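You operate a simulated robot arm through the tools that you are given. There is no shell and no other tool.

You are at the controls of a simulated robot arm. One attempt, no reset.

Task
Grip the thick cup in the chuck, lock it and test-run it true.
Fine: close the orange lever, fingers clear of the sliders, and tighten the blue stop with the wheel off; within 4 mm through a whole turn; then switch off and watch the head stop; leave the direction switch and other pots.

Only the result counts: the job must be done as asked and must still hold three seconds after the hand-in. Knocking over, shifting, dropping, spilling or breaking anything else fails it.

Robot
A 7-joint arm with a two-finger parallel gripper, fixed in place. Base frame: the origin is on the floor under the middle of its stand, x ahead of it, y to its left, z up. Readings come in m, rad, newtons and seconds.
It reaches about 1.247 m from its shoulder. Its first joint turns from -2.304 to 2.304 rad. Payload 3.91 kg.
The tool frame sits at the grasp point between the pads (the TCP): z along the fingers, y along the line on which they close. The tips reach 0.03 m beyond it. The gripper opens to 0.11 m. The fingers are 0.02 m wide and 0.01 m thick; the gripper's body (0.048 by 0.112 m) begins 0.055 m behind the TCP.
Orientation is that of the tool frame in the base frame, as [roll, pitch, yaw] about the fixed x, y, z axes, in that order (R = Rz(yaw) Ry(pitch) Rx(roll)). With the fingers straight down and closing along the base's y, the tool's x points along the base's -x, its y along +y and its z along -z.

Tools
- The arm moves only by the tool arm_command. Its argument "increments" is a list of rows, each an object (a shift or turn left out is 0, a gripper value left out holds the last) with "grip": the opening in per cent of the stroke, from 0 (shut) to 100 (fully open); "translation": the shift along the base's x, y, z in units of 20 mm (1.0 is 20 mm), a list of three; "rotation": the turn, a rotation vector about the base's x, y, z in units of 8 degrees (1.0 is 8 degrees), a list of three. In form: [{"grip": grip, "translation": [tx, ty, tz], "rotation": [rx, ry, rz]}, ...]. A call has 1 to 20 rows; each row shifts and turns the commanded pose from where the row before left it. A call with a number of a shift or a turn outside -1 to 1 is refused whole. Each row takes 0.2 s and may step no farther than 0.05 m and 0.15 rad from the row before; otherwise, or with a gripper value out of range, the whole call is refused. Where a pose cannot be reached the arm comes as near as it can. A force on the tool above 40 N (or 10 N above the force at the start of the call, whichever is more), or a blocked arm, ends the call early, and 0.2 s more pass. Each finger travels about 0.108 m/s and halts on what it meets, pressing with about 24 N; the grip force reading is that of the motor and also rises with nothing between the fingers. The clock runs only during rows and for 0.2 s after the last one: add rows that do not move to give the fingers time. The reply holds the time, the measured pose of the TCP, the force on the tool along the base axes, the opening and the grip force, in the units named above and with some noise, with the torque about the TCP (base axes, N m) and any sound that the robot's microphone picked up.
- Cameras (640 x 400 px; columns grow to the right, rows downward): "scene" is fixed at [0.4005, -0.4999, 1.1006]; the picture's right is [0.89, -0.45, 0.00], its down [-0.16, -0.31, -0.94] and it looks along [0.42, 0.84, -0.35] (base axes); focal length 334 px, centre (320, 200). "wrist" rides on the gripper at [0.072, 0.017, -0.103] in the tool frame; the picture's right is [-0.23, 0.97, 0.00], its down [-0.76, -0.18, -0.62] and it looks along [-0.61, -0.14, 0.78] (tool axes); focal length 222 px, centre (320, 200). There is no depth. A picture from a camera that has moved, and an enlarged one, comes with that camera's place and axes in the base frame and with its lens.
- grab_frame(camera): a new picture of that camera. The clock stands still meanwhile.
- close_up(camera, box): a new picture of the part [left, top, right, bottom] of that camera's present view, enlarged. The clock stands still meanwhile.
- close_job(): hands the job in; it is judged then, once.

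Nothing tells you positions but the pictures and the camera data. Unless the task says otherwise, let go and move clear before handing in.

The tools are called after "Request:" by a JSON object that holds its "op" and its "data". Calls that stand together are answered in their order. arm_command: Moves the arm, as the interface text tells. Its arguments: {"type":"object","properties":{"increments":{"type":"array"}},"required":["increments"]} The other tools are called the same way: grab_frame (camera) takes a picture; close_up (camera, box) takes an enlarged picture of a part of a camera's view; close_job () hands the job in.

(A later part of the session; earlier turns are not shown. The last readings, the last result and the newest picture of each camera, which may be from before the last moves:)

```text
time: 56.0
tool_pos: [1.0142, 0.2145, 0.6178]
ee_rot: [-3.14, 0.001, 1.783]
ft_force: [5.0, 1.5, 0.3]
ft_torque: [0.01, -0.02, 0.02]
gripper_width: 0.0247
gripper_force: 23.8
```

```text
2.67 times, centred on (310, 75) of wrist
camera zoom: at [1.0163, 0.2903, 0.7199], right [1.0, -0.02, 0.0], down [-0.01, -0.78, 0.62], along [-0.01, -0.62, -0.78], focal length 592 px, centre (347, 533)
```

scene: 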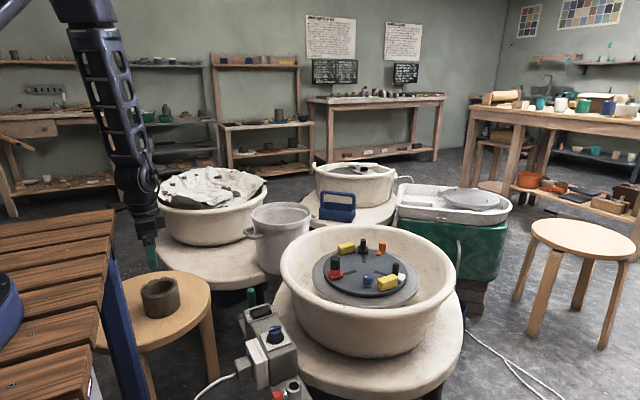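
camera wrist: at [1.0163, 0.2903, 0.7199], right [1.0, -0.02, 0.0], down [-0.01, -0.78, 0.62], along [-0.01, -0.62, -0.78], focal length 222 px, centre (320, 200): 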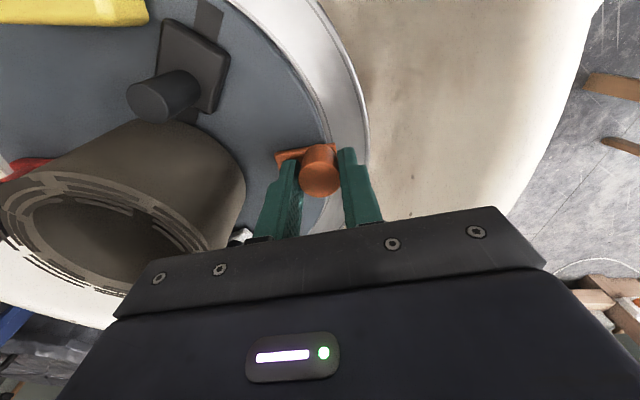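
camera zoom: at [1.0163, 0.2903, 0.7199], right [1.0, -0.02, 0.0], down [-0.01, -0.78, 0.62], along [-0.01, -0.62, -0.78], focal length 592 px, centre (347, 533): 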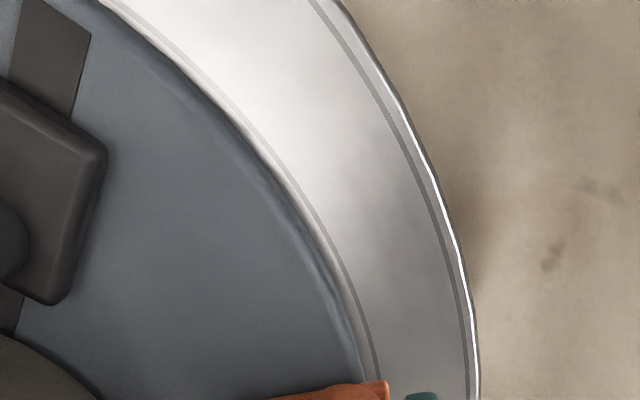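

The plate is displaced a few mm on the head, mostly toward +y, so I need a clean look from above. I'll let go of the knob, rise, and inspect everything before correcting.

Request:
{"op": "arm_command", "data": {"increments": [{"grip": 45}, {"grip": 45}, {"grip": 45}]}}

Request:
{"op": "close_up", "data": {"camera": "scene", "box": [310, 220, 430, 300]}}

```text
time: 56.8
tool_pos: [1.0126, 0.2153, 0.6174]
ee_rot: [3.14, 0.0, 1.78]
ft_force: [-0.3, 0.0, -0.8]
ft_torque: [-0.05, 0.03, -0.01]
gripper_width: 0.0494
gripper_force: 0.2
```

```text
5.00 times, centred on (370, 260) of scene
camera zoom: at [0.4005, -0.4999, 1.1006], right [0.89, -0.45, 0.0], down [-0.16, -0.31, -0.94], along [0.42, 0.84, -0.35], focal length 1672 px, centre (70, -100)
```

zoom: 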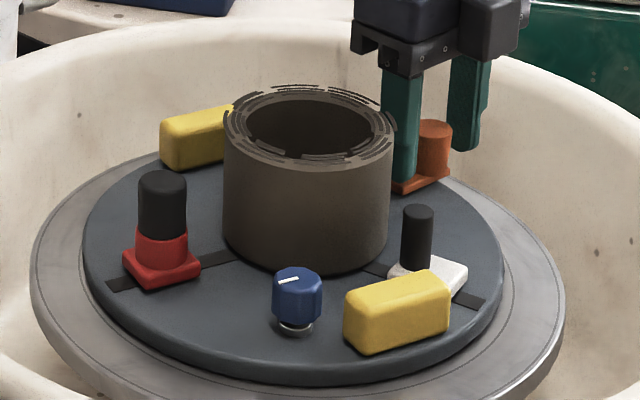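

The lever holds its place when released. I'll rise straight up and return to the same viewpoint I used at the very beginning (0.842, 0.200, 0.765), for a direct before/after comparison.

Request:
{"op": "arm_command", "data": {"increments": [{"translation": [0, 0, 0.5]}, {"translation": [0, 0, 1]}, {"translation": [0, 0, 1]}, {"translation": [0, 0, 1]}, {"translation": [0, 0, 1]}, {"translation": [0, 0, 1]}, {"translation": [-0.85, -0.075, 0.9], "rotation": [0, 0, 0.98]}, {"translation": [-0.85, -0.075, 0.9], "rotation": [0, 0, 0.98]}, {"translation": [-0.85, -0.075, 0.1], "rotation": [0, 0, 0.98]}, {"translation": [-0.85, -0.075, 0], "rotation": [0, 0, 0.98]}, {"translation": [-0.85, -0.075, 0], "rotation": [0, 0, 0.98]}, {"translation": [-0.85, -0.075, 0], "rotation": [0, 0, 0.98]}, {"translation": [-0.85, -0.075, 0], "rotation": [0, 0, 0.98]}, {"translation": [-0.85, -0.075, 0], "rotation": [0, 0, 0.98]}, {"translation": [-0.85, -0.075, 0], "rotation": [0, 0, 0.98]}, {"translation": [-0.85, -0.075, 0], "rotation": [0, 0, 0.98]}, {}, {}]}}

Request:
{"op": "grab_frame", "data": {"camera": "wrist"}}

Request:
{"op": "close_up", "data": {"camera": "wrist", "box": [220, 20, 460, 170]}}

Request:
{"op": "close_up", "data": {"camera": "scene", "box": [310, 230, 420, 300]}}

```text
time: 60.6
tool_pos: [0.8438, 0.199, 0.7635]
ee_rot: [-3.141, 0.001, -3.134]
ft_force: [0.5, -0.3, 0.5]
ft_torque: [-0.04, -0.02, 0.01]
gripper_width: 0.0494
gripper_force: 0.0
```

```text
taken
camera wrist: at [0.7726, 0.2164, 0.8653], right [0.22, 0.98, 0.0], down [0.76, -0.17, 0.62], along [0.61, -0.14, -0.78], focal length 222 px, centre (320, 200)
```

wrist: 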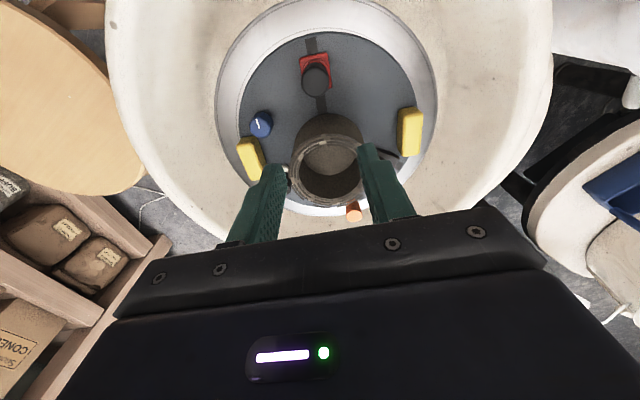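

```text
2.67 times, centred on (340, 95) of wrist
camera zoom: at [0.7726, 0.2164, 0.8653], right [0.22, 0.98, 0.0], down [0.76, -0.17, 0.62], along [0.61, -0.14, -0.78], focal length 592 px, centre (267, 480)
```

zoom: 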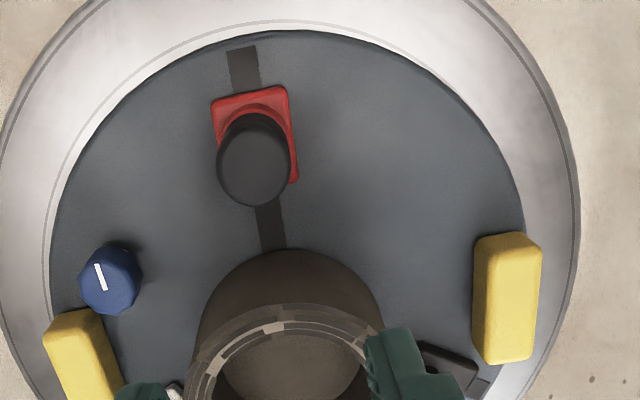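

```text
5.71 times, centred on (365, 265) of scene
camera zoom: at [0.4005, -0.4999, 1.1006], right [0.89, -0.45, 0.0], down [-0.16, -0.31, -0.94], along [0.42, 0.84, -0.35], focal length 1911 px, centre (63, -171)
```

zoom: 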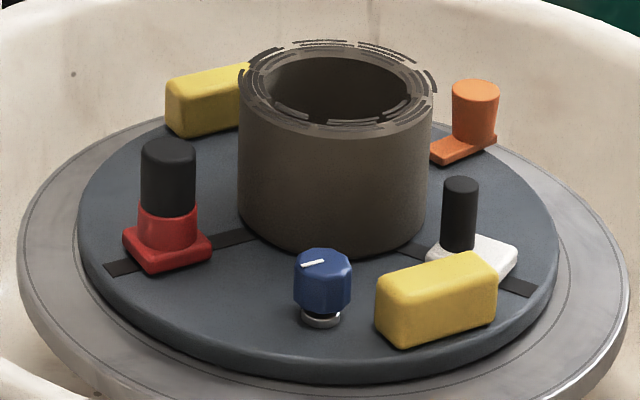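

The plate's shift on the head looks smaller from here, perhaps 2–3 mm. I'll zoom into several edge areas to measure plate edge against scribed ring and head rim.

Request:
{"op": "close_up", "data": {"camera": "wrist", "box": [208, 90, 264, 125]}}

Request:
{"op": "close_up", "data": {"camera": "wrist", "box": [390, 90, 446, 125]}}

Request:
{"op": "close_up", "data": {"camera": "wrist", "box": [296, 0, 352, 35]}}

Request:
{"op": "close_up", "data": {"camera": "wrist", "box": [300, 180, 390, 230]}}

```text
11.43 times, centred on (236, 108) of wrist
camera zoom: at [0.7726, 0.2164, 0.8653], right [0.22, 0.98, 0.0], down [0.76, -0.17, 0.62], along [0.61, -0.14, -0.78], focal length 2538 px, centre (1280, 1257)
```

zoom: 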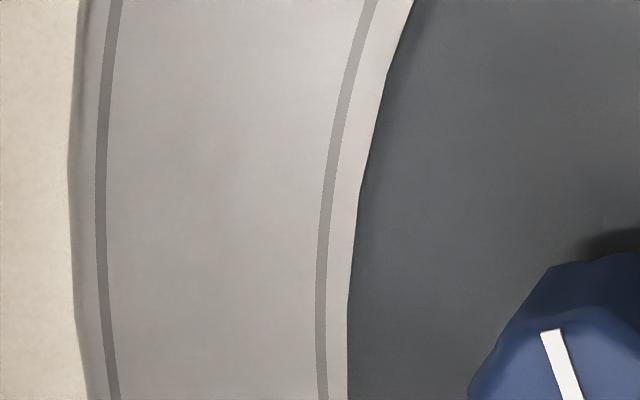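

```text
11.43 times, centred on (418, 108) of wrist
camera zoom: at [0.7726, 0.2164, 0.8653], right [0.22, 0.98, 0.0], down [0.76, -0.17, 0.62], along [0.61, -0.14, -0.78], focal length 2538 px, centre (-800, 1257)
```

zoom: 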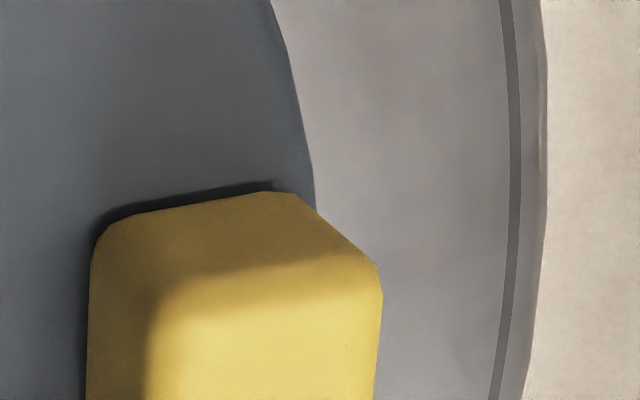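

```text
11.43 times, centred on (324, 18) of wrist
camera zoom: at [0.7726, 0.2164, 0.8653], right [0.22, 0.98, 0.0], down [0.76, -0.17, 0.62], along [0.61, -0.14, -0.78], focal length 2538 px, centre (274, 2286)
```

zoom: 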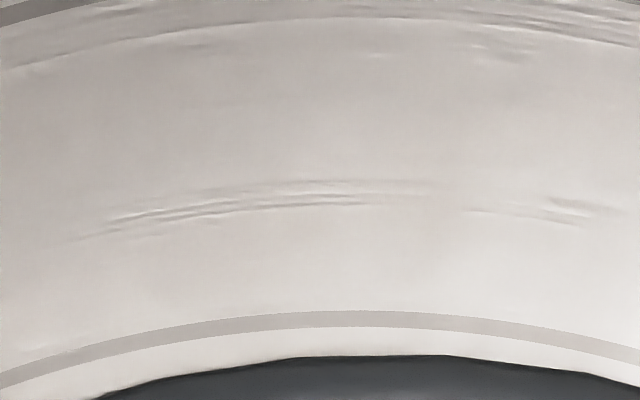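

```text
7.11 times, centred on (345, 205) of wrist
camera zoom: at [0.7726, 0.2164, 0.8653], right [0.22, 0.98, 0.0], down [0.76, -0.17, 0.62], along [0.61, -0.14, -0.78], focal length 1580 px, centre (142, 164)
```

zoom: 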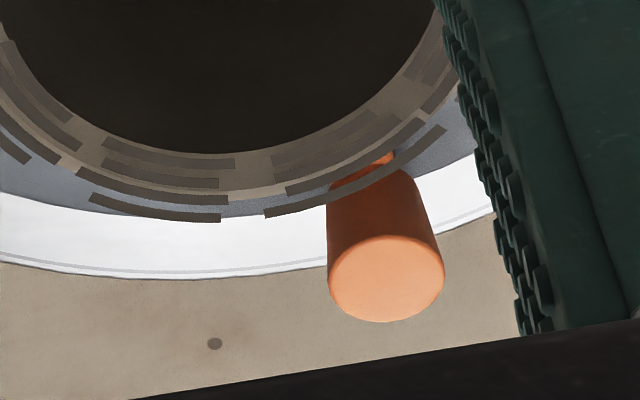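

Measured from here: the plate centre is now about (0.901, 0.198), having slid about 4 mm in +y relative to the head, and the cup sits about 11 mm too far +x on the plate. First I'll nudge the plate back by pushing the +y yellow block toward -y with closed fingers.

Request:
{"op": "arm_command", "data": {"increments": [{"grip": 0, "translation": [0.37, 0.9, 0]}, {"translation": [0.37, 0.9, 0]}, {"translation": [0.37, 0.9, 0]}, {"translation": [0.37, 0.9, 0]}, {"translation": [0.37, 0.9, 0]}, {"translation": [0.37, 0.9, 0]}, {"translation": [0.37, 0.9, -0.5]}, {"translation": [0.37, 0.9, -0.5]}, {"translation": [0, 0.3, -1]}, {"translation": [0, 0, -1]}, {}, {}]}}

Request:
{"op": "grab_frame", "data": {"camera": "wrist"}}

Request:
{"op": "close_up", "data": {"camera": "scene", "box": [300, 180, 440, 290]}}

```text
time: 63.2
tool_pos: [0.9034, 0.3501, 0.7021]
ee_rot: [-3.14, 0.0, -3.133]
ft_force: [-0.4, -0.9, 0.2]
ft_torque: [-0.01, 0.02, -0.03]
gripper_width: 0.0
gripper_force: 24.1
```

```text
taken
camera wrist: at [0.8313, 0.3656, 0.8054], right [0.22, 0.98, 0.0], down [0.76, -0.17, 0.62], along [0.61, -0.14, -0.78], focal length 222 px, centre (320, 200)
```

wrist: 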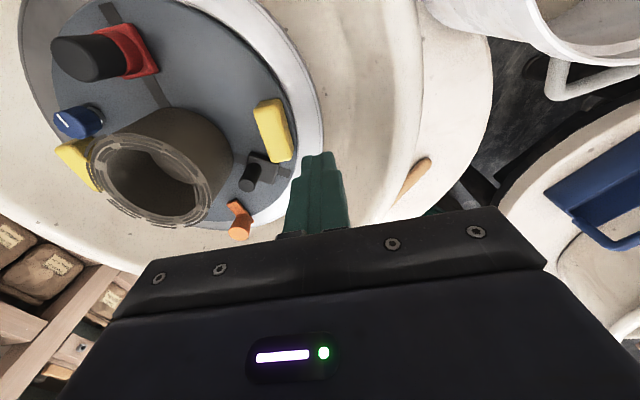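

```text
3.64 times, centred on (370, 235) of scene
camera zoom: at [0.4005, -0.4999, 1.1006], right [0.89, -0.45, 0.0], down [-0.16, -0.31, -0.94], along [0.42, 0.84, -0.35], focal length 1216 px, centre (138, 73)
```

zoom: 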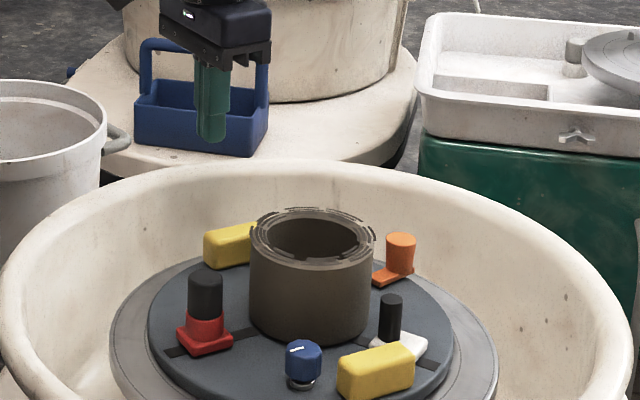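

The closed fingers are poised beyond the +y yellow block. I'll lower them to block height and approach slowly in -y.

Request:
{"op": "arm_command", "data": {"increments": [{"translation": [0.05, 0, -0.9]}, {"translation": [0, 0, -0.9]}, {"translation": [0, 0, -0.9]}, {"translation": [0, 0, -0.9]}, {"translation": [0, 0, -0.8]}, {"translation": [0, -0.25, 0]}, {"translation": [0, -0.25, 0]}, {}]}}

Request:
{"op": "grab_frame", "data": {"camera": "wrist"}}

Request:
{"op": "close_up", "data": {"camera": "scene", "box": [300, 200, 440, 300]}}

```text
time: 65.0
tool_pos: [0.9035, 0.34, 0.6173]
ee_rot: [3.14, 0.001, -3.134]
ft_force: [0.6, -0.2, -0.7]
ft_torque: [0.0, -0.01, 0.01]
gripper_width: 0.0
gripper_force: 23.9
```

```text
taken
camera wrist: at [0.8318, 0.3569, 0.7194], right [0.22, 0.98, 0.0], down [0.76, -0.17, 0.62], along [0.61, -0.14, -0.78], focal length 222 px, centre (320, 200)
```

wrist: 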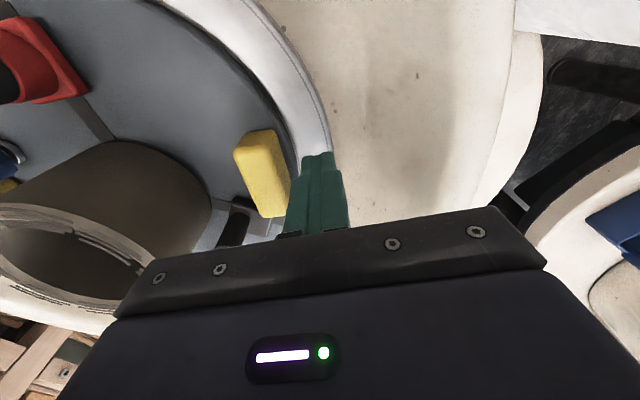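

```text
4.00 times, centred on (370, 250) of scene
camera zoom: at [0.4005, -0.4999, 1.1006], right [0.89, -0.45, 0.0], down [-0.16, -0.31, -0.94], along [0.42, 0.84, -0.35], focal length 1338 px, centre (120, 0)
```

zoom: 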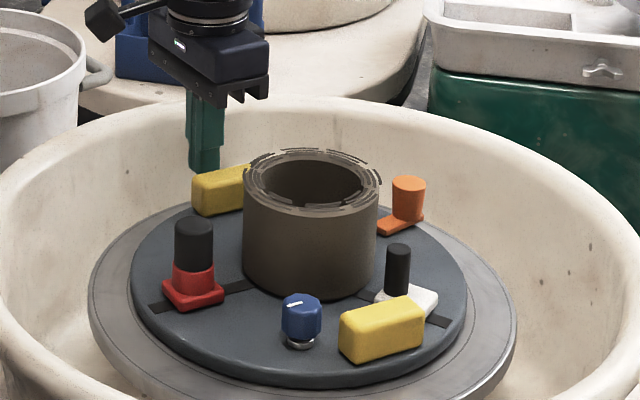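

Request:
{"op": "arm_command", "data": {"increments": [{"translation": [0, 0, -0.25]}, {"translation": [0, -0.1, 0]}, {"translation": [0, -0.1, 0]}, {"translation": [0, -0.1, 0]}, {"translation": [0, -0.1, 0]}, {}]}}

Request:
{"op": "close_up", "data": {"camera": "wrist", "box": [220, 100, 380, 240]}}

```text
time: 66.4
tool_pos: [0.9024, 0.3323, 0.6125]
ee_rot: [-3.141, 0.0, -3.133]
ft_force: [0.4, 0.0, -0.4]
ft_torque: [0.03, 0.02, -0.03]
gripper_width: 0.0001
gripper_force: 24.2
```

```text
2.86 times, centred on (300, 170) of wrist
camera zoom: at [0.8313, 0.3485, 0.714], right [0.22, 0.98, 0.0], down [0.76, -0.17, 0.62], along [0.61, -0.14, -0.78], focal length 635 px, centre (377, 286)
```

zoom: 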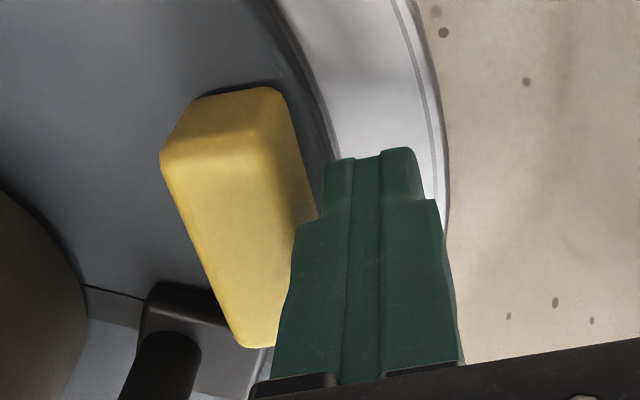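

The gap to the block is now only a few mm. Continuing in 1 mm steps until contact.

Request:
{"op": "arm_command", "data": {"increments": [{"translation": [0, -0.05, 0]}, {"translation": [0, -0.05, 0]}, {"translation": [0, -0.05, 0]}, {}]}}

Request:
{"op": "close_up", "data": {"camera": "wrist", "box": [220, 100, 380, 240]}}

```text
time: 67.4
tool_pos: [0.9029, 0.3298, 0.6125]
ee_rot: [3.141, -0.001, -3.136]
ft_force: [0.7, 0.1, -0.4]
ft_torque: [-0.01, -0.01, 0.0]
gripper_width: 0.0
gripper_force: 24.3
```

```text
2.86 times, centred on (300, 170) of wrist
camera zoom: at [0.8312, 0.3456, 0.7146], right [0.22, 0.98, 0.0], down [0.76, -0.17, 0.62], along [0.61, -0.14, -0.78], focal length 635 px, centre (377, 286)
```

zoom: 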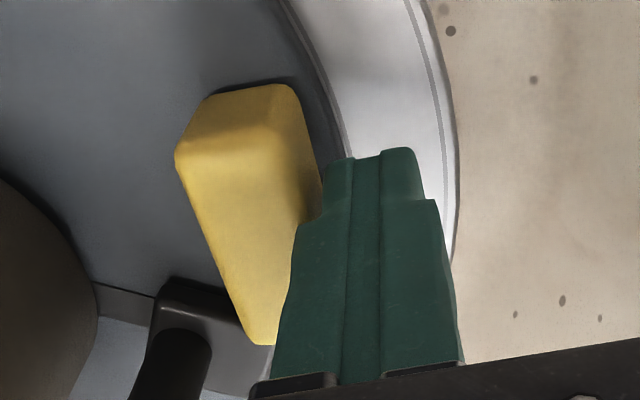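

Request:
{"op": "arm_command", "data": {"increments": [{"translation": [0, -0.05, 0]}, {"translation": [0, -0.05, 0]}, {}]}}

```text
time: 68.2
tool_pos: [0.9032, 0.3275, 0.6113]
ee_rot: [3.139, 0.0, -3.135]
ft_force: [-0.2, -0.7, 0.0]
ft_torque: [-0.01, 0.0, 0.01]
gripper_width: 0.0
gripper_force: 23.4
```

Request:
{"op": "arm_command", "data": {"increments": [{"translation": [0, -0.05, 0]}, {"translation": [0, -0.05, 0]}, {}]}}

Request:
{"op": "close_up", "data": {"camera": "wrist", "box": [220, 100, 380, 240]}}

```text
time: 69.0
tool_pos: [0.904, 0.3255, 0.6117]
ee_rot: [-3.141, -0.001, -3.135]
ft_force: [1.5, 1.2, -1.4]
ft_torque: [0.07, -0.05, -0.03]
gripper_width: 0.0001
gripper_force: 24.3
```

```text
2.86 times, centred on (300, 170) of wrist
camera zoom: at [0.831, 0.3417, 0.713], right [0.22, 0.98, 0.0], down [0.76, -0.17, 0.62], along [0.61, -0.14, -0.78], focal length 635 px, centre (377, 286)
```

zoom: 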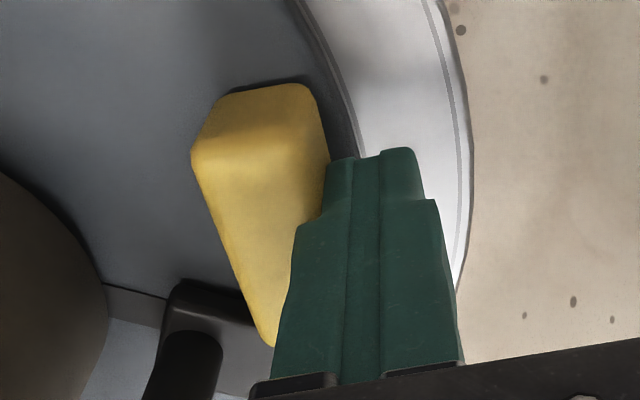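

Light contact is starting (about 1–2 N). I'll push gently on in 1 mm steps and watch the force and the plate edge.

Request:
{"op": "arm_command", "data": {"increments": [{"translation": [0, -0.05, 0]}, {"translation": [0, -0.05, 0]}, {}]}}

Request:
{"op": "close_up", "data": {"camera": "scene", "box": [310, 230, 420, 300]}}

```text
time: 69.8
tool_pos: [0.9011, 0.3243, 0.6103]
ee_rot: [3.14, 0.0, -3.133]
ft_force: [-2.1, 19.5, -7.3]
ft_torque: [0.44, -0.04, -0.18]
gripper_width: 0.0001
gripper_force: 24.3
```

```text
5.71 times, centred on (365, 265) of scene
camera zoom: at [0.4005, -0.4999, 1.1006], right [0.89, -0.45, 0.0], down [-0.16, -0.31, -0.94], along [0.42, 0.84, -0.35], focal length 1911 px, centre (63, -171)
```

zoom: 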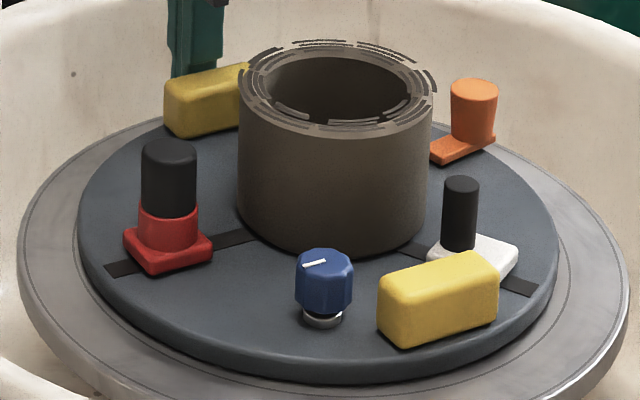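

Request:
{"op": "arm_command", "data": {"increments": [{"translation": [0, -0.04, 0.01]}, {}]}}

Request:
{"op": "close_up", "data": {"camera": "scene", "box": [310, 230, 420, 300]}}

```text
time: 70.4
tool_pos: [0.9023, 0.3202, 0.6121]
ee_rot: [-3.141, 0.001, -3.134]
ft_force: [0.2, 0.3, -0.3]
ft_torque: [-0.02, -0.02, 0.01]
gripper_width: 0.0001
gripper_force: 24.2
```

```text
5.71 times, centred on (365, 265) of scene
camera zoom: at [0.4005, -0.4999, 1.1006], right [0.89, -0.45, 0.0], down [-0.16, -0.31, -0.94], along [0.42, 0.84, -0.35], focal length 1911 px, centre (63, -171)
```

zoom: 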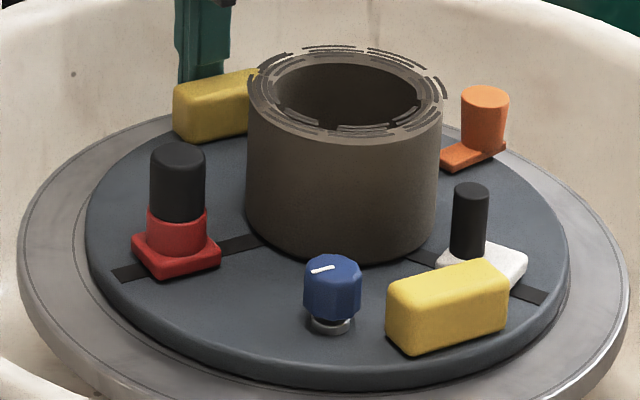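

The plate broke free and slid with a jump. I'll measure where it ended up relative to the scribed ring.

Request:
{"op": "close_up", "data": {"camera": "scene", "box": [344, 282, 384, 307]}}

Request:
{"op": "close_up", "data": {"camera": "scene", "box": [308, 262, 348, 287]}}

Request:
{"op": "close_up", "data": {"camera": "scene", "box": [388, 265, 428, 290]}}

Request:
{"op": "close_up", "data": {"camera": "wrist", "box": [160, 0, 340, 120]}}

Request:
{"op": "grab_frame", "data": {"camera": "wrist"}}

```text
16.00 times, centred on (364, 294) of scene
camera zoom: at [0.4005, -0.4999, 1.1006], right [0.89, -0.45, 0.0], down [-0.16, -0.31, -0.94], along [0.42, 0.84, -0.35], focal length 5351 px, centre (-384, -1312)
```

zoom: 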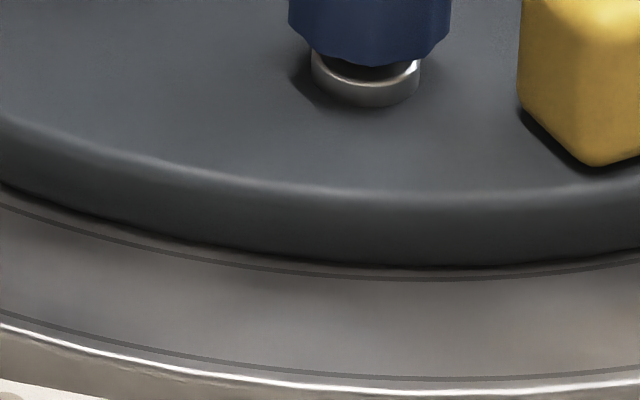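

```text
16.00 times, centred on (328, 274) of scene
camera zoom: at [0.4005, -0.4999, 1.1006], right [0.89, -0.45, 0.0], down [-0.16, -0.31, -0.94], along [0.42, 0.84, -0.35], focal length 5351 px, centre (192, -992)
```

zoom: 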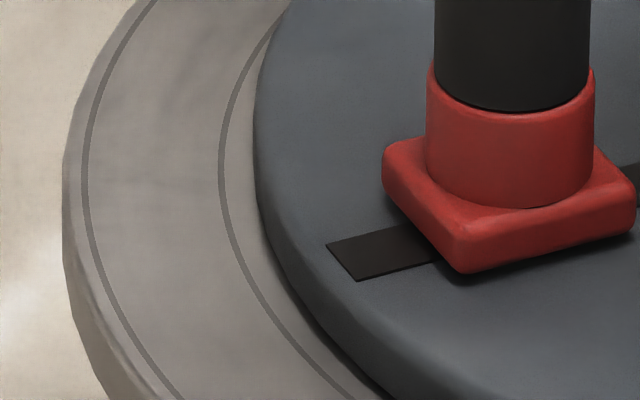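

```text
16.00 times, centred on (408, 278) of scene
camera zoom: at [0.4005, -0.4999, 1.1006], right [0.89, -0.45, 0.0], down [-0.16, -0.31, -0.94], along [0.42, 0.84, -0.35], focal length 5351 px, centre (-1088, -1040)
```

zoom: 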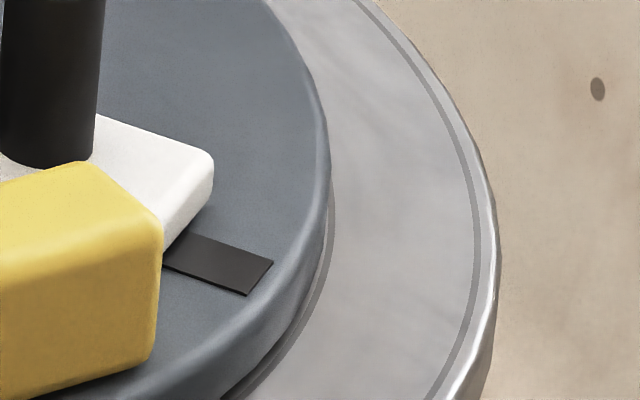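

```text
3.33 times, centred on (250, 60) of wrist
camera zoom: at [0.8321, 0.3373, 0.7142], right [0.22, 0.98, 0.0], down [0.76, -0.17, 0.62], along [0.61, -0.14, -0.78], focal length 740 px, centre (553, 667)
```

zoom: 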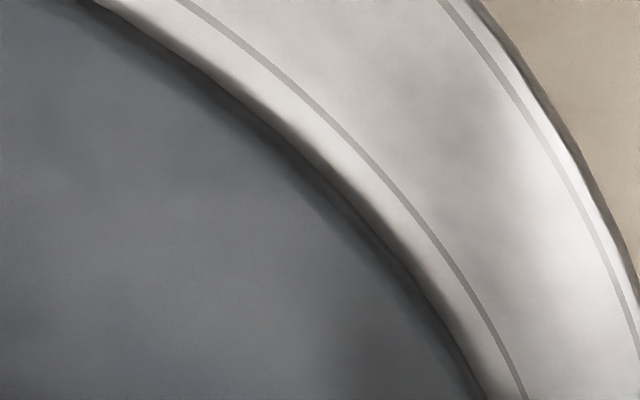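

```text
taken
camera wrist: at [0.8321, 0.3373, 0.7142], right [0.22, 0.98, 0.0], down [0.76, -0.17, 0.62], along [0.61, -0.14, -0.78], focal length 222 px, centre (320, 200)
```

wrist: 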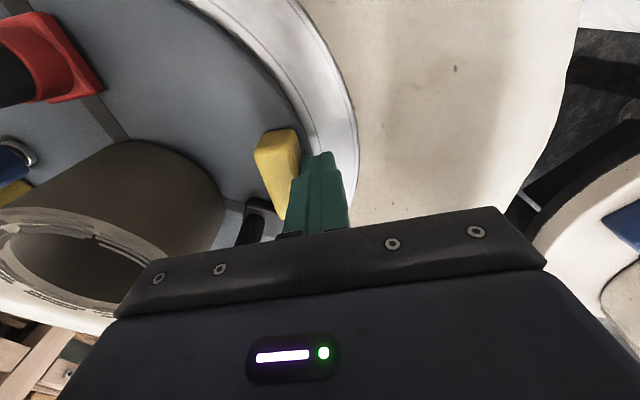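

The plate is now about 2 mm from concentric with the scribed ring, on the opposite side, which is much better. I'll back off, rise, and take a fresh look from above to measure the cup relative to the plate.

Request:
{"op": "arm_command", "data": {"increments": [{"translation": [0, 0.5, 0]}, {"translation": [0, 0.3, 0.5]}, {"translation": [0, 0, 1]}, {"translation": [0, 0, 1]}, {"translation": [0, 0, 1]}, {"translation": [0, 0, 1]}, {"translation": [0, 0, 1]}, {"translation": [-0.4, -0.9, 1]}, {"translation": [-0.4, -0.9, 1]}, {"translation": [-0.4, -0.9, 0.5]}, {"translation": [-0.4, -0.9, 0]}, {"translation": [-0.4, -0.9, 0]}, {"translation": [-0.4, -0.9, 0]}, {"translation": [-0.4, -0.9, 0]}, {"translation": [-0.2, -0.8, 0]}, {}, {}]}}

Request:
{"op": "grab_frame", "data": {"camera": "wrist"}}

Request:
{"op": "close_up", "data": {"camera": "wrist", "box": [220, 20, 460, 170]}}

```text
time: 74.0
tool_pos: [0.8432, 0.197, 0.771]
ee_rot: [3.141, 0.0, -3.134]
ft_force: [0.4, -0.1, -1.2]
ft_torque: [0.01, 0.01, 0.03]
gripper_width: 0.0001
gripper_force: 24.0
```

```text
taken
camera wrist: at [0.7717, 0.213, 0.8736], right [0.22, 0.98, 0.0], down [0.76, -0.17, 0.62], along [0.61, -0.14, -0.78], focal length 222 px, centre (320, 200)
```

wrist: 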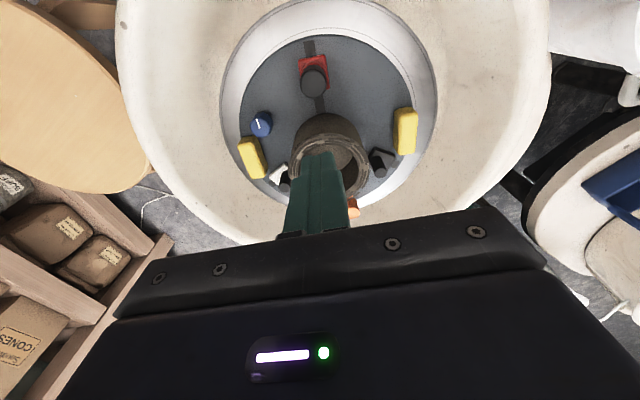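

```text
2.67 times, centred on (340, 95) of wrist
camera zoom: at [0.7717, 0.213, 0.8736], right [0.22, 0.98, 0.0], down [0.76, -0.17, 0.62], along [0.61, -0.14, -0.78], focal length 592 px, centre (267, 480)
```

zoom: 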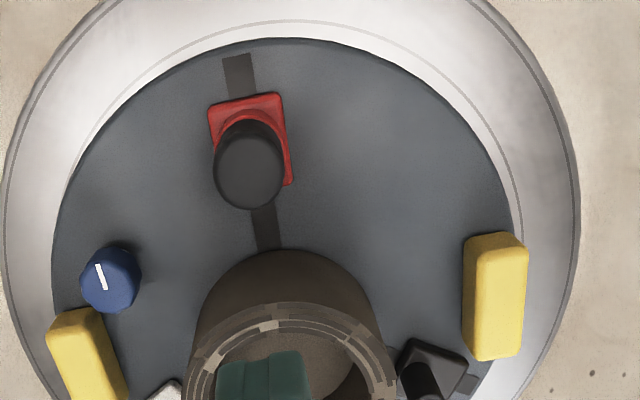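

Request:
{"op": "close_up", "data": {"camera": "wrist", "box": [212, 80, 268, 115]}}

Request:
{"op": "close_up", "data": {"camera": "wrist", "box": [390, 75, 446, 110]}}

Request:
{"op": "close_up", "data": {"camera": "wrist", "box": [296, 15, 352, 50]}}

Request:
{"op": "close_up", "data": {"camera": "wrist", "box": [280, 95, 376, 155]}}

Request:
{"op": "close_up", "data": {"camera": "scene", "box": [330, 225, 410, 275]}}

```text
11.43 times, centred on (240, 98) of wrist
camera zoom: at [0.7717, 0.213, 0.8736], right [0.22, 0.98, 0.0], down [0.76, -0.17, 0.62], along [0.61, -0.14, -0.78], focal length 2538 px, centre (1234, 1371)
```

zoom: 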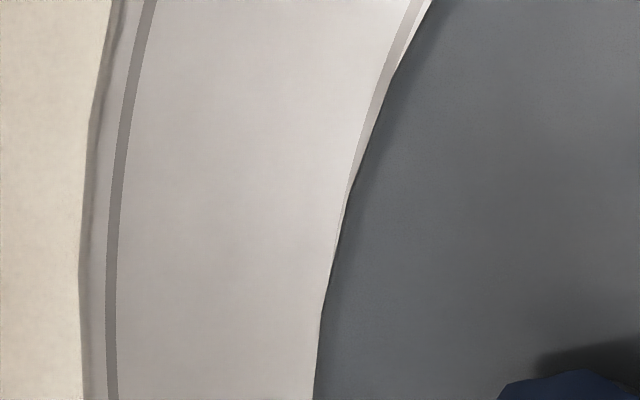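

```text
11.43 times, centred on (418, 92) of wrist
camera zoom: at [0.7717, 0.213, 0.8736], right [0.22, 0.98, 0.0], down [0.76, -0.17, 0.62], along [0.61, -0.14, -0.78], focal length 2538 px, centre (-800, 1429)
```

zoom: 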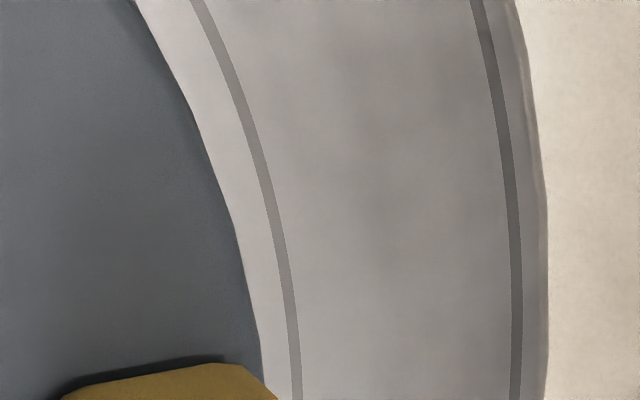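

```text
11.43 times, centred on (324, 32) of wrist
camera zoom: at [0.7717, 0.213, 0.8736], right [0.22, 0.98, 0.0], down [0.76, -0.17, 0.62], along [0.61, -0.14, -0.78], focal length 2538 px, centre (274, 2114)
```

zoom: 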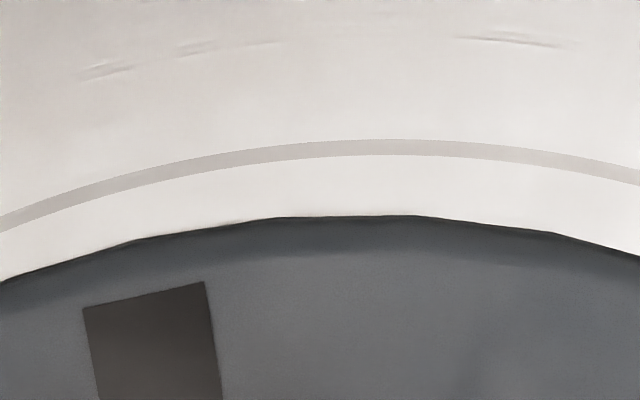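

```text
6.67 times, centred on (328, 125) of wrist
camera zoom: at [0.7717, 0.213, 0.8736], right [0.22, 0.98, 0.0], down [0.76, -0.17, 0.62], along [0.61, -0.14, -0.78], focal length 1481 px, centre (267, 700)
```

zoom: 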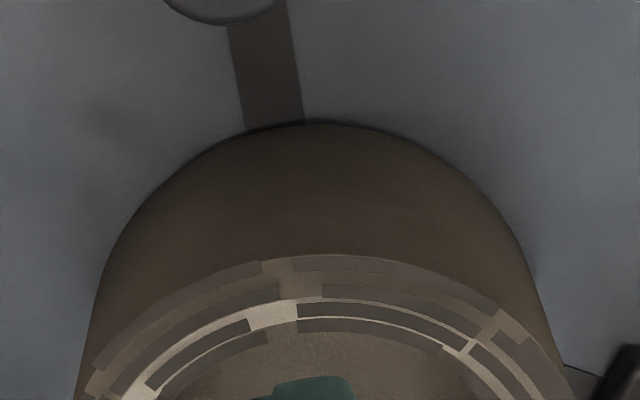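

```text
8.00 times, centred on (370, 250) of scene
camera zoom: at [0.4005, -0.4999, 1.1006], right [0.89, -0.45, 0.0], down [-0.16, -0.31, -0.94], along [0.42, 0.84, -0.35], focal length 2676 px, centre (-80, -200)
```

zoom: 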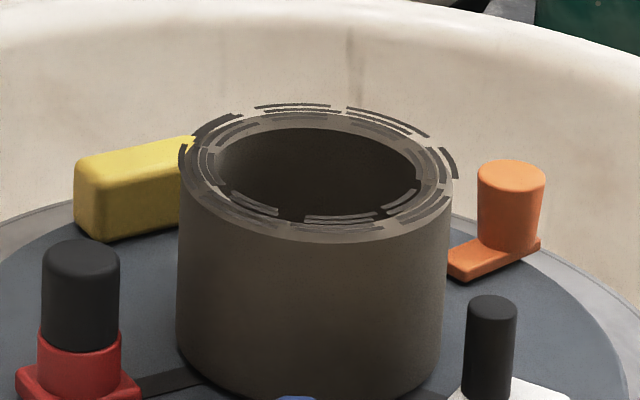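

Numbers from this view: wheel axis ≈ (0.902, 0.195), plate centre ≈ (0.9025, 0.192), cup centre ≈ (0.913, 0.190). So the cup needs about 10.5 mm toward -x on the plate. I'll go down with closed fingers between cup and lever and gently push the cup in -x.

Request:
{"op": "arm_command", "data": {"increments": [{"translation": [0.9, -0.04, 0]}, {"translation": [1, -0.04, 0]}, {"translation": [1, -0.04, 0]}, {"translation": [1, -0.04, 0]}, {"translation": [1, -0.04, 0]}, {"translation": [1, -0.04, 0]}, {"translation": [1, -0.04, 0]}, {"translation": [0, 0, -1]}, {"translation": [0, 0, -1]}, {"translation": [0, 0, -1]}, {}, {}]}}

Request:
{"op": "grab_frame", "data": {"camera": "wrist"}}

Request:
{"op": "close_up", "data": {"camera": "scene", "box": [320, 190, 430, 280]}}

```text
time: 76.6
tool_pos: [0.9818, 0.1904, 0.7133]
ee_rot: [-3.14, 0.0, -3.134]
ft_force: [-0.9, 0.5, -1.1]
ft_torque: [-0.01, 0.01, -0.01]
gripper_width: 0.0
gripper_force: 23.6
```

```text
taken
camera wrist: at [0.9106, 0.2069, 0.8156], right [0.22, 0.98, 0.0], down [0.76, -0.17, 0.62], along [0.61, -0.14, -0.78], focal length 222 px, centre (320, 200)
```

wrist: 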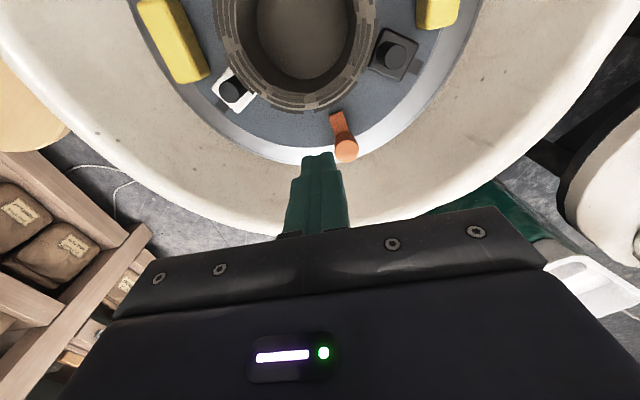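

```text
4.44 times, centred on (375, 235) of scene
camera zoom: at [0.4005, -0.4999, 1.1006], right [0.89, -0.45, 0.0], down [-0.16, -0.31, -0.94], along [0.42, 0.84, -0.35], focal length 1486 px, centre (76, 44)
```

zoom: 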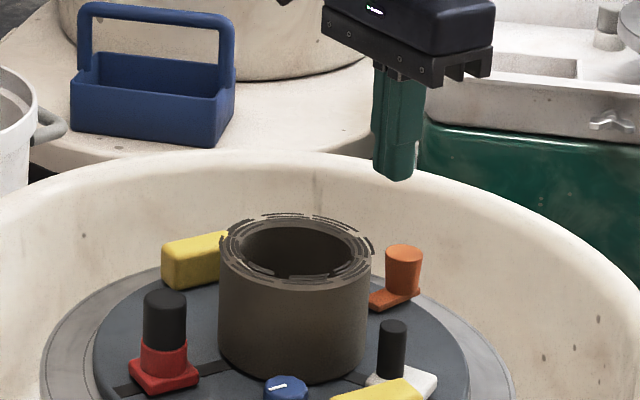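

The descent slot between the cup and the lever looks a bit tight next to the lever knob, so I'll shift slightly (-3 mm x, -4.5 mm y) and then lower.

Request:
{"op": "arm_command", "data": {"increments": [{"translation": [-0.15, -0.22, -0.8]}, {"translation": [0, 0, -0.9]}, {"translation": [0, 0, -0.9]}, {}]}}

Request:
{"op": "grab_frame", "data": {"camera": "wrist"}}

Request:
{"op": "close_up", "data": {"camera": "wrist", "box": [240, 90, 400, 200]}}

```text
time: 77.6
tool_pos: [0.9774, 0.1863, 0.6598]
ee_rot: [-3.141, 0.001, -3.136]
ft_force: [0.5, 0.4, -0.9]
ft_torque: [0.02, 0.0, 0.03]
gripper_width: 0.0
gripper_force: 23.9
```

```text
taken
camera wrist: at [0.9063, 0.2031, 0.7622], right [0.22, 0.98, 0.0], down [0.76, -0.17, 0.62], along [0.61, -0.14, -0.78], focal length 222 px, centre (320, 200)
```

wrist: 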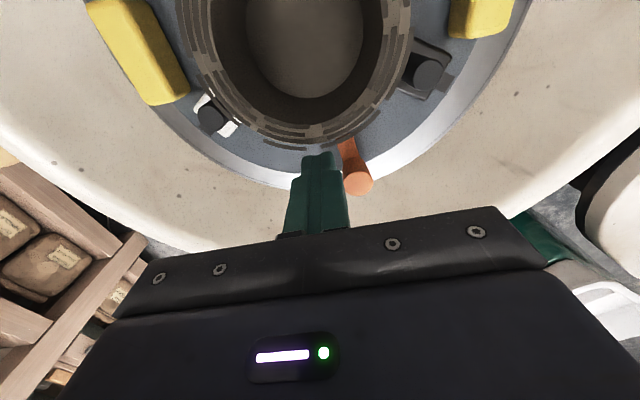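

```text
3.64 times, centred on (320, 145) of wrist
camera zoom: at [0.9063, 0.2031, 0.7622], right [0.22, 0.98, 0.0], down [0.76, -0.17, 0.62], along [0.61, -0.14, -0.78], focal length 808 px, centre (320, 400)
```

zoom: 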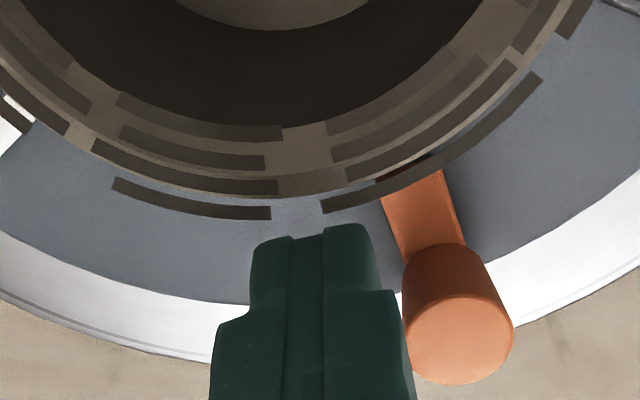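

Request:
{"op": "arm_command", "data": {"increments": [{"translation": [0, 0, -0.7]}, {"translation": [0, 0, -0.7]}, {"translation": [0, 0, -0.7]}, {}]}}

Request:
{"op": "close_up", "data": {"camera": "wrist", "box": [240, 90, 400, 200]}}

Request:
{"op": "close_up", "data": {"camera": "scene", "box": [320, 200, 430, 290]}}

```text
time: 78.6
tool_pos: [0.9781, 0.1862, 0.6177]
ee_rot: [-3.141, -0.001, -3.133]
ft_force: [0.3, -0.6, -0.5]
ft_torque: [-0.01, 0.0, 0.0]
gripper_width: 0.0
gripper_force: 23.9
```

```text
3.64 times, centred on (320, 145) of wrist
camera zoom: at [0.9061, 0.2026, 0.72], right [0.22, 0.98, 0.0], down [0.76, -0.17, 0.62], along [0.61, -0.14, -0.78], focal length 808 px, centre (320, 400)
```

zoom: 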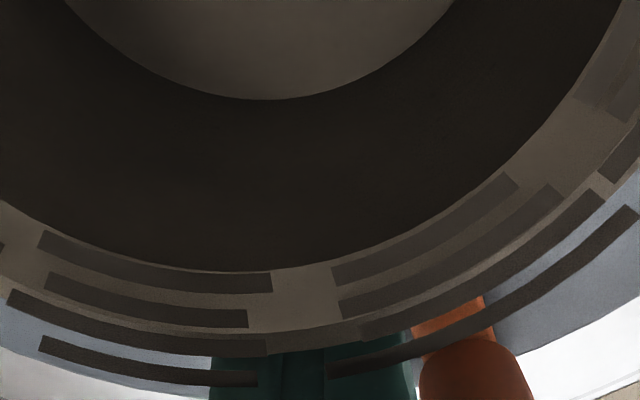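

```text
4.44 times, centred on (375, 245) of scene
camera zoom: at [0.4005, -0.4999, 1.1006], right [0.89, -0.45, 0.0], down [-0.16, -0.31, -0.94], along [0.42, 0.84, -0.35], focal length 1486 px, centre (76, 0)
```

zoom: 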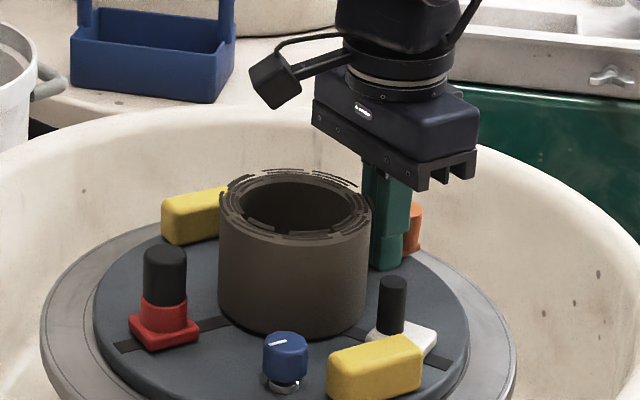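

Fingers are down between the cup and the lever without contact. Now moving -x slowly to contact the cup.

Request:
{"op": "arm_command", "data": {"increments": [{"translation": [-0.075, 0, 0]}, {"translation": [-0.075, 0, 0]}, {"translation": [-0.075, 0, 0]}, {"translation": [-0.075, 0, 0]}, {}]}}

Request:
{"op": "close_up", "data": {"camera": "scene", "box": [320, 220, 420, 290]}}

```text
time: 79.8
tool_pos: [0.9728, 0.1865, 0.6177]
ee_rot: [-3.14, 0.0, -3.133]
ft_force: [0.0, 0.2, -0.6]
ft_torque: [-0.02, 0.01, -0.01]
gripper_width: 0.0002
gripper_force: 23.5
```

```text
5.71 times, centred on (370, 255) of scene
camera zoom: at [0.4005, -0.4999, 1.1006], right [0.89, -0.45, 0.0], down [-0.16, -0.31, -0.94], along [0.42, 0.84, -0.35], focal length 1911 px, centre (34, -114)
```

zoom: 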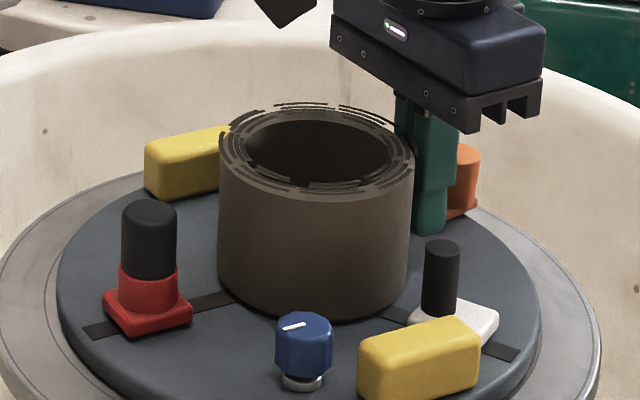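

Request:
{"op": "arm_command", "data": {"increments": [{"translation": [-0.05, 0, 0]}, {"translation": [-0.05, 0, 0]}, {"translation": [-0.05, 0, 0]}, {}]}}

Request:
{"op": "close_up", "data": {"camera": "scene", "box": [320, 220, 420, 290]}}

```text
time: 80.8
tool_pos: [0.9702, 0.1863, 0.6174]
ee_rot: [3.141, -0.001, -3.132]
ft_force: [-0.6, -0.2, 0.2]
ft_torque: [-0.01, 0.0, -0.01]
gripper_width: 0.0001
gripper_force: 23.7
```

```text
5.71 times, centred on (370, 255) of scene
camera zoom: at [0.4005, -0.4999, 1.1006], right [0.89, -0.45, 0.0], down [-0.16, -0.31, -0.94], along [0.42, 0.84, -0.35], focal length 1911 px, centre (34, -114)
```

zoom: 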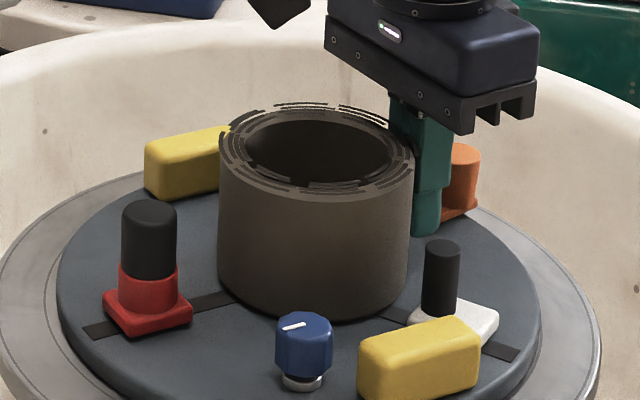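

Request:
{"op": "arm_command", "data": {"increments": [{"translation": [-0.05, 0, 0]}, {"translation": [-0.05, 0, 0]}, {"translation": [-0.05, 0, 0]}, {}]}}

Request:
{"op": "close_up", "data": {"camera": "scene", "box": [320, 220, 420, 290]}}

```text
time: 81.8
tool_pos: [0.9663, 0.1856, 0.6183]
ee_rot: [3.14, 0.001, -3.133]
ft_force: [1.3, -1.1, -1.1]
ft_torque: [-0.01, -0.05, 0.01]
gripper_width: 0.0
gripper_force: 24.4
```

```text
5.71 times, centred on (370, 255) of scene
camera zoom: at [0.4005, -0.4999, 1.1006], right [0.89, -0.45, 0.0], down [-0.16, -0.31, -0.94], along [0.42, 0.84, -0.35], focal length 1911 px, centre (34, -114)
```

zoom: 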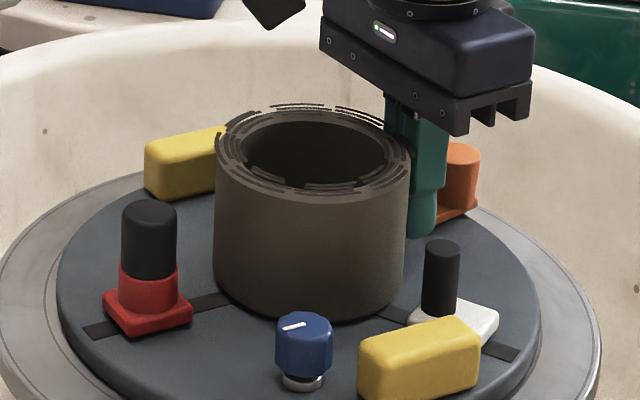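

Contact made at TCP x ≈ 0.968 and the cup is sliding smoothly with almost no force. Continuing the push by about 6 mm.

Request:
{"op": "arm_command", "data": {"increments": [{"translation": [-0.075, 0, 0]}, {"translation": [-0.075, 0, 0]}, {"translation": [-0.075, 0, 0]}, {"translation": [-0.075, 0, 0]}, {}]}}

Request:
{"op": "close_up", "data": {"camera": "scene", "box": [320, 220, 420, 290]}}

```text
time: 83.0
tool_pos: [0.9602, 0.1859, 0.6168]
ee_rot: [3.141, 0.001, -3.133]
ft_force: [2.1, 0.3, 0.9]
ft_torque: [-0.03, 0.04, 0.01]
gripper_width: 0.0
gripper_force: 23.9
```

```text
5.71 times, centred on (370, 255) of scene
camera zoom: at [0.4005, -0.4999, 1.1006], right [0.89, -0.45, 0.0], down [-0.16, -0.31, -0.94], along [0.42, 0.84, -0.35], focal length 1911 px, centre (34, -114)
```

zoom: 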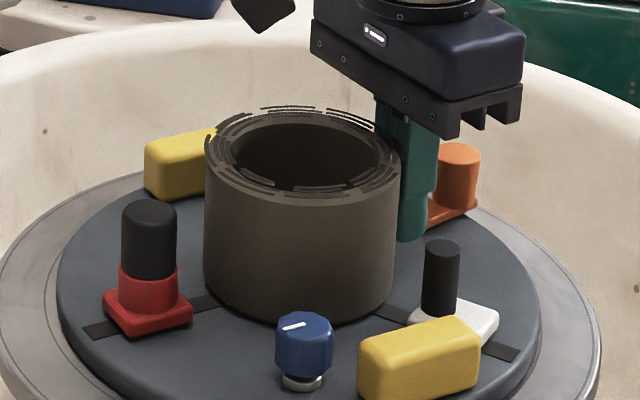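

The cup has moved about 8 mm. I'll check the centring against the three slots with tight zooms before going further.

Request:
{"op": "close_up", "data": {"camera": "scene", "box": [322, 262, 362, 287]}}

Request:
{"op": "close_up", "data": {"camera": "scene", "box": [374, 265, 414, 290]}}

Request:
{"op": "close_up", "data": {"camera": "scene", "box": [340, 255, 396, 290]}}

```text
16.00 times, centred on (342, 274) of scene
camera zoom: at [0.4005, -0.4999, 1.1006], right [0.89, -0.45, 0.0], down [-0.16, -0.31, -0.94], along [0.42, 0.84, -0.35], focal length 5351 px, centre (-32, -992)
```

zoom: 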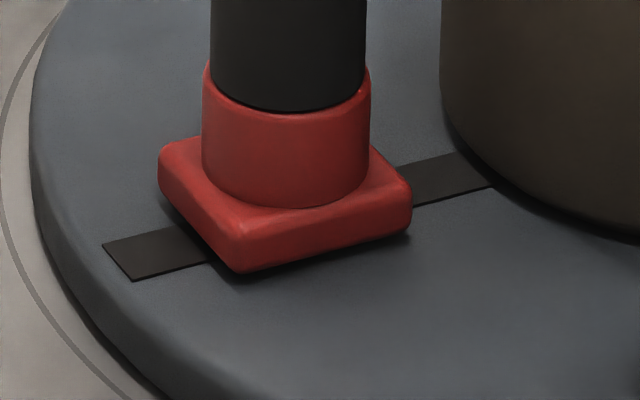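

```text
16.00 times, centred on (394, 278) of scene
camera zoom: at [0.4005, -0.4999, 1.1006], right [0.89, -0.45, 0.0], down [-0.16, -0.31, -0.94], along [0.42, 0.84, -0.35], focal length 5351 px, centre (-864, -1040)
```

zoom: 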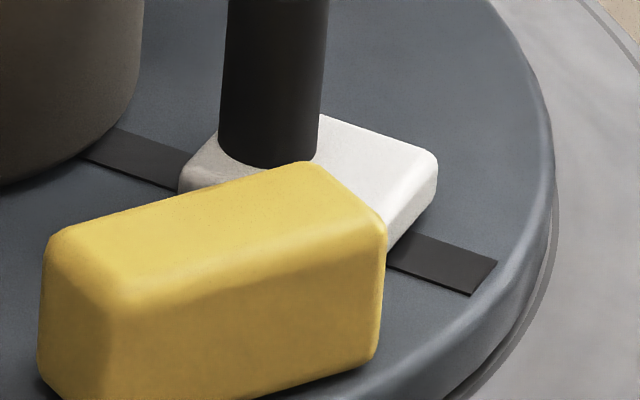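

```text
11.43 times, centred on (368, 272) of scene
camera zoom: at [0.4005, -0.4999, 1.1006], right [0.89, -0.45, 0.0], down [-0.16, -0.31, -0.94], along [0.42, 0.84, -0.35], focal length 3822 px, centre (-229, -629)
```

zoom: 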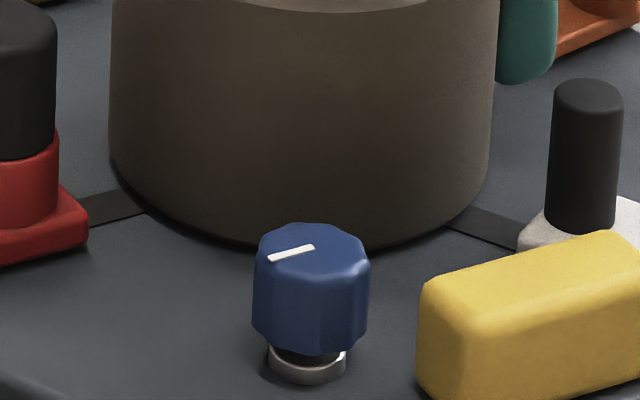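

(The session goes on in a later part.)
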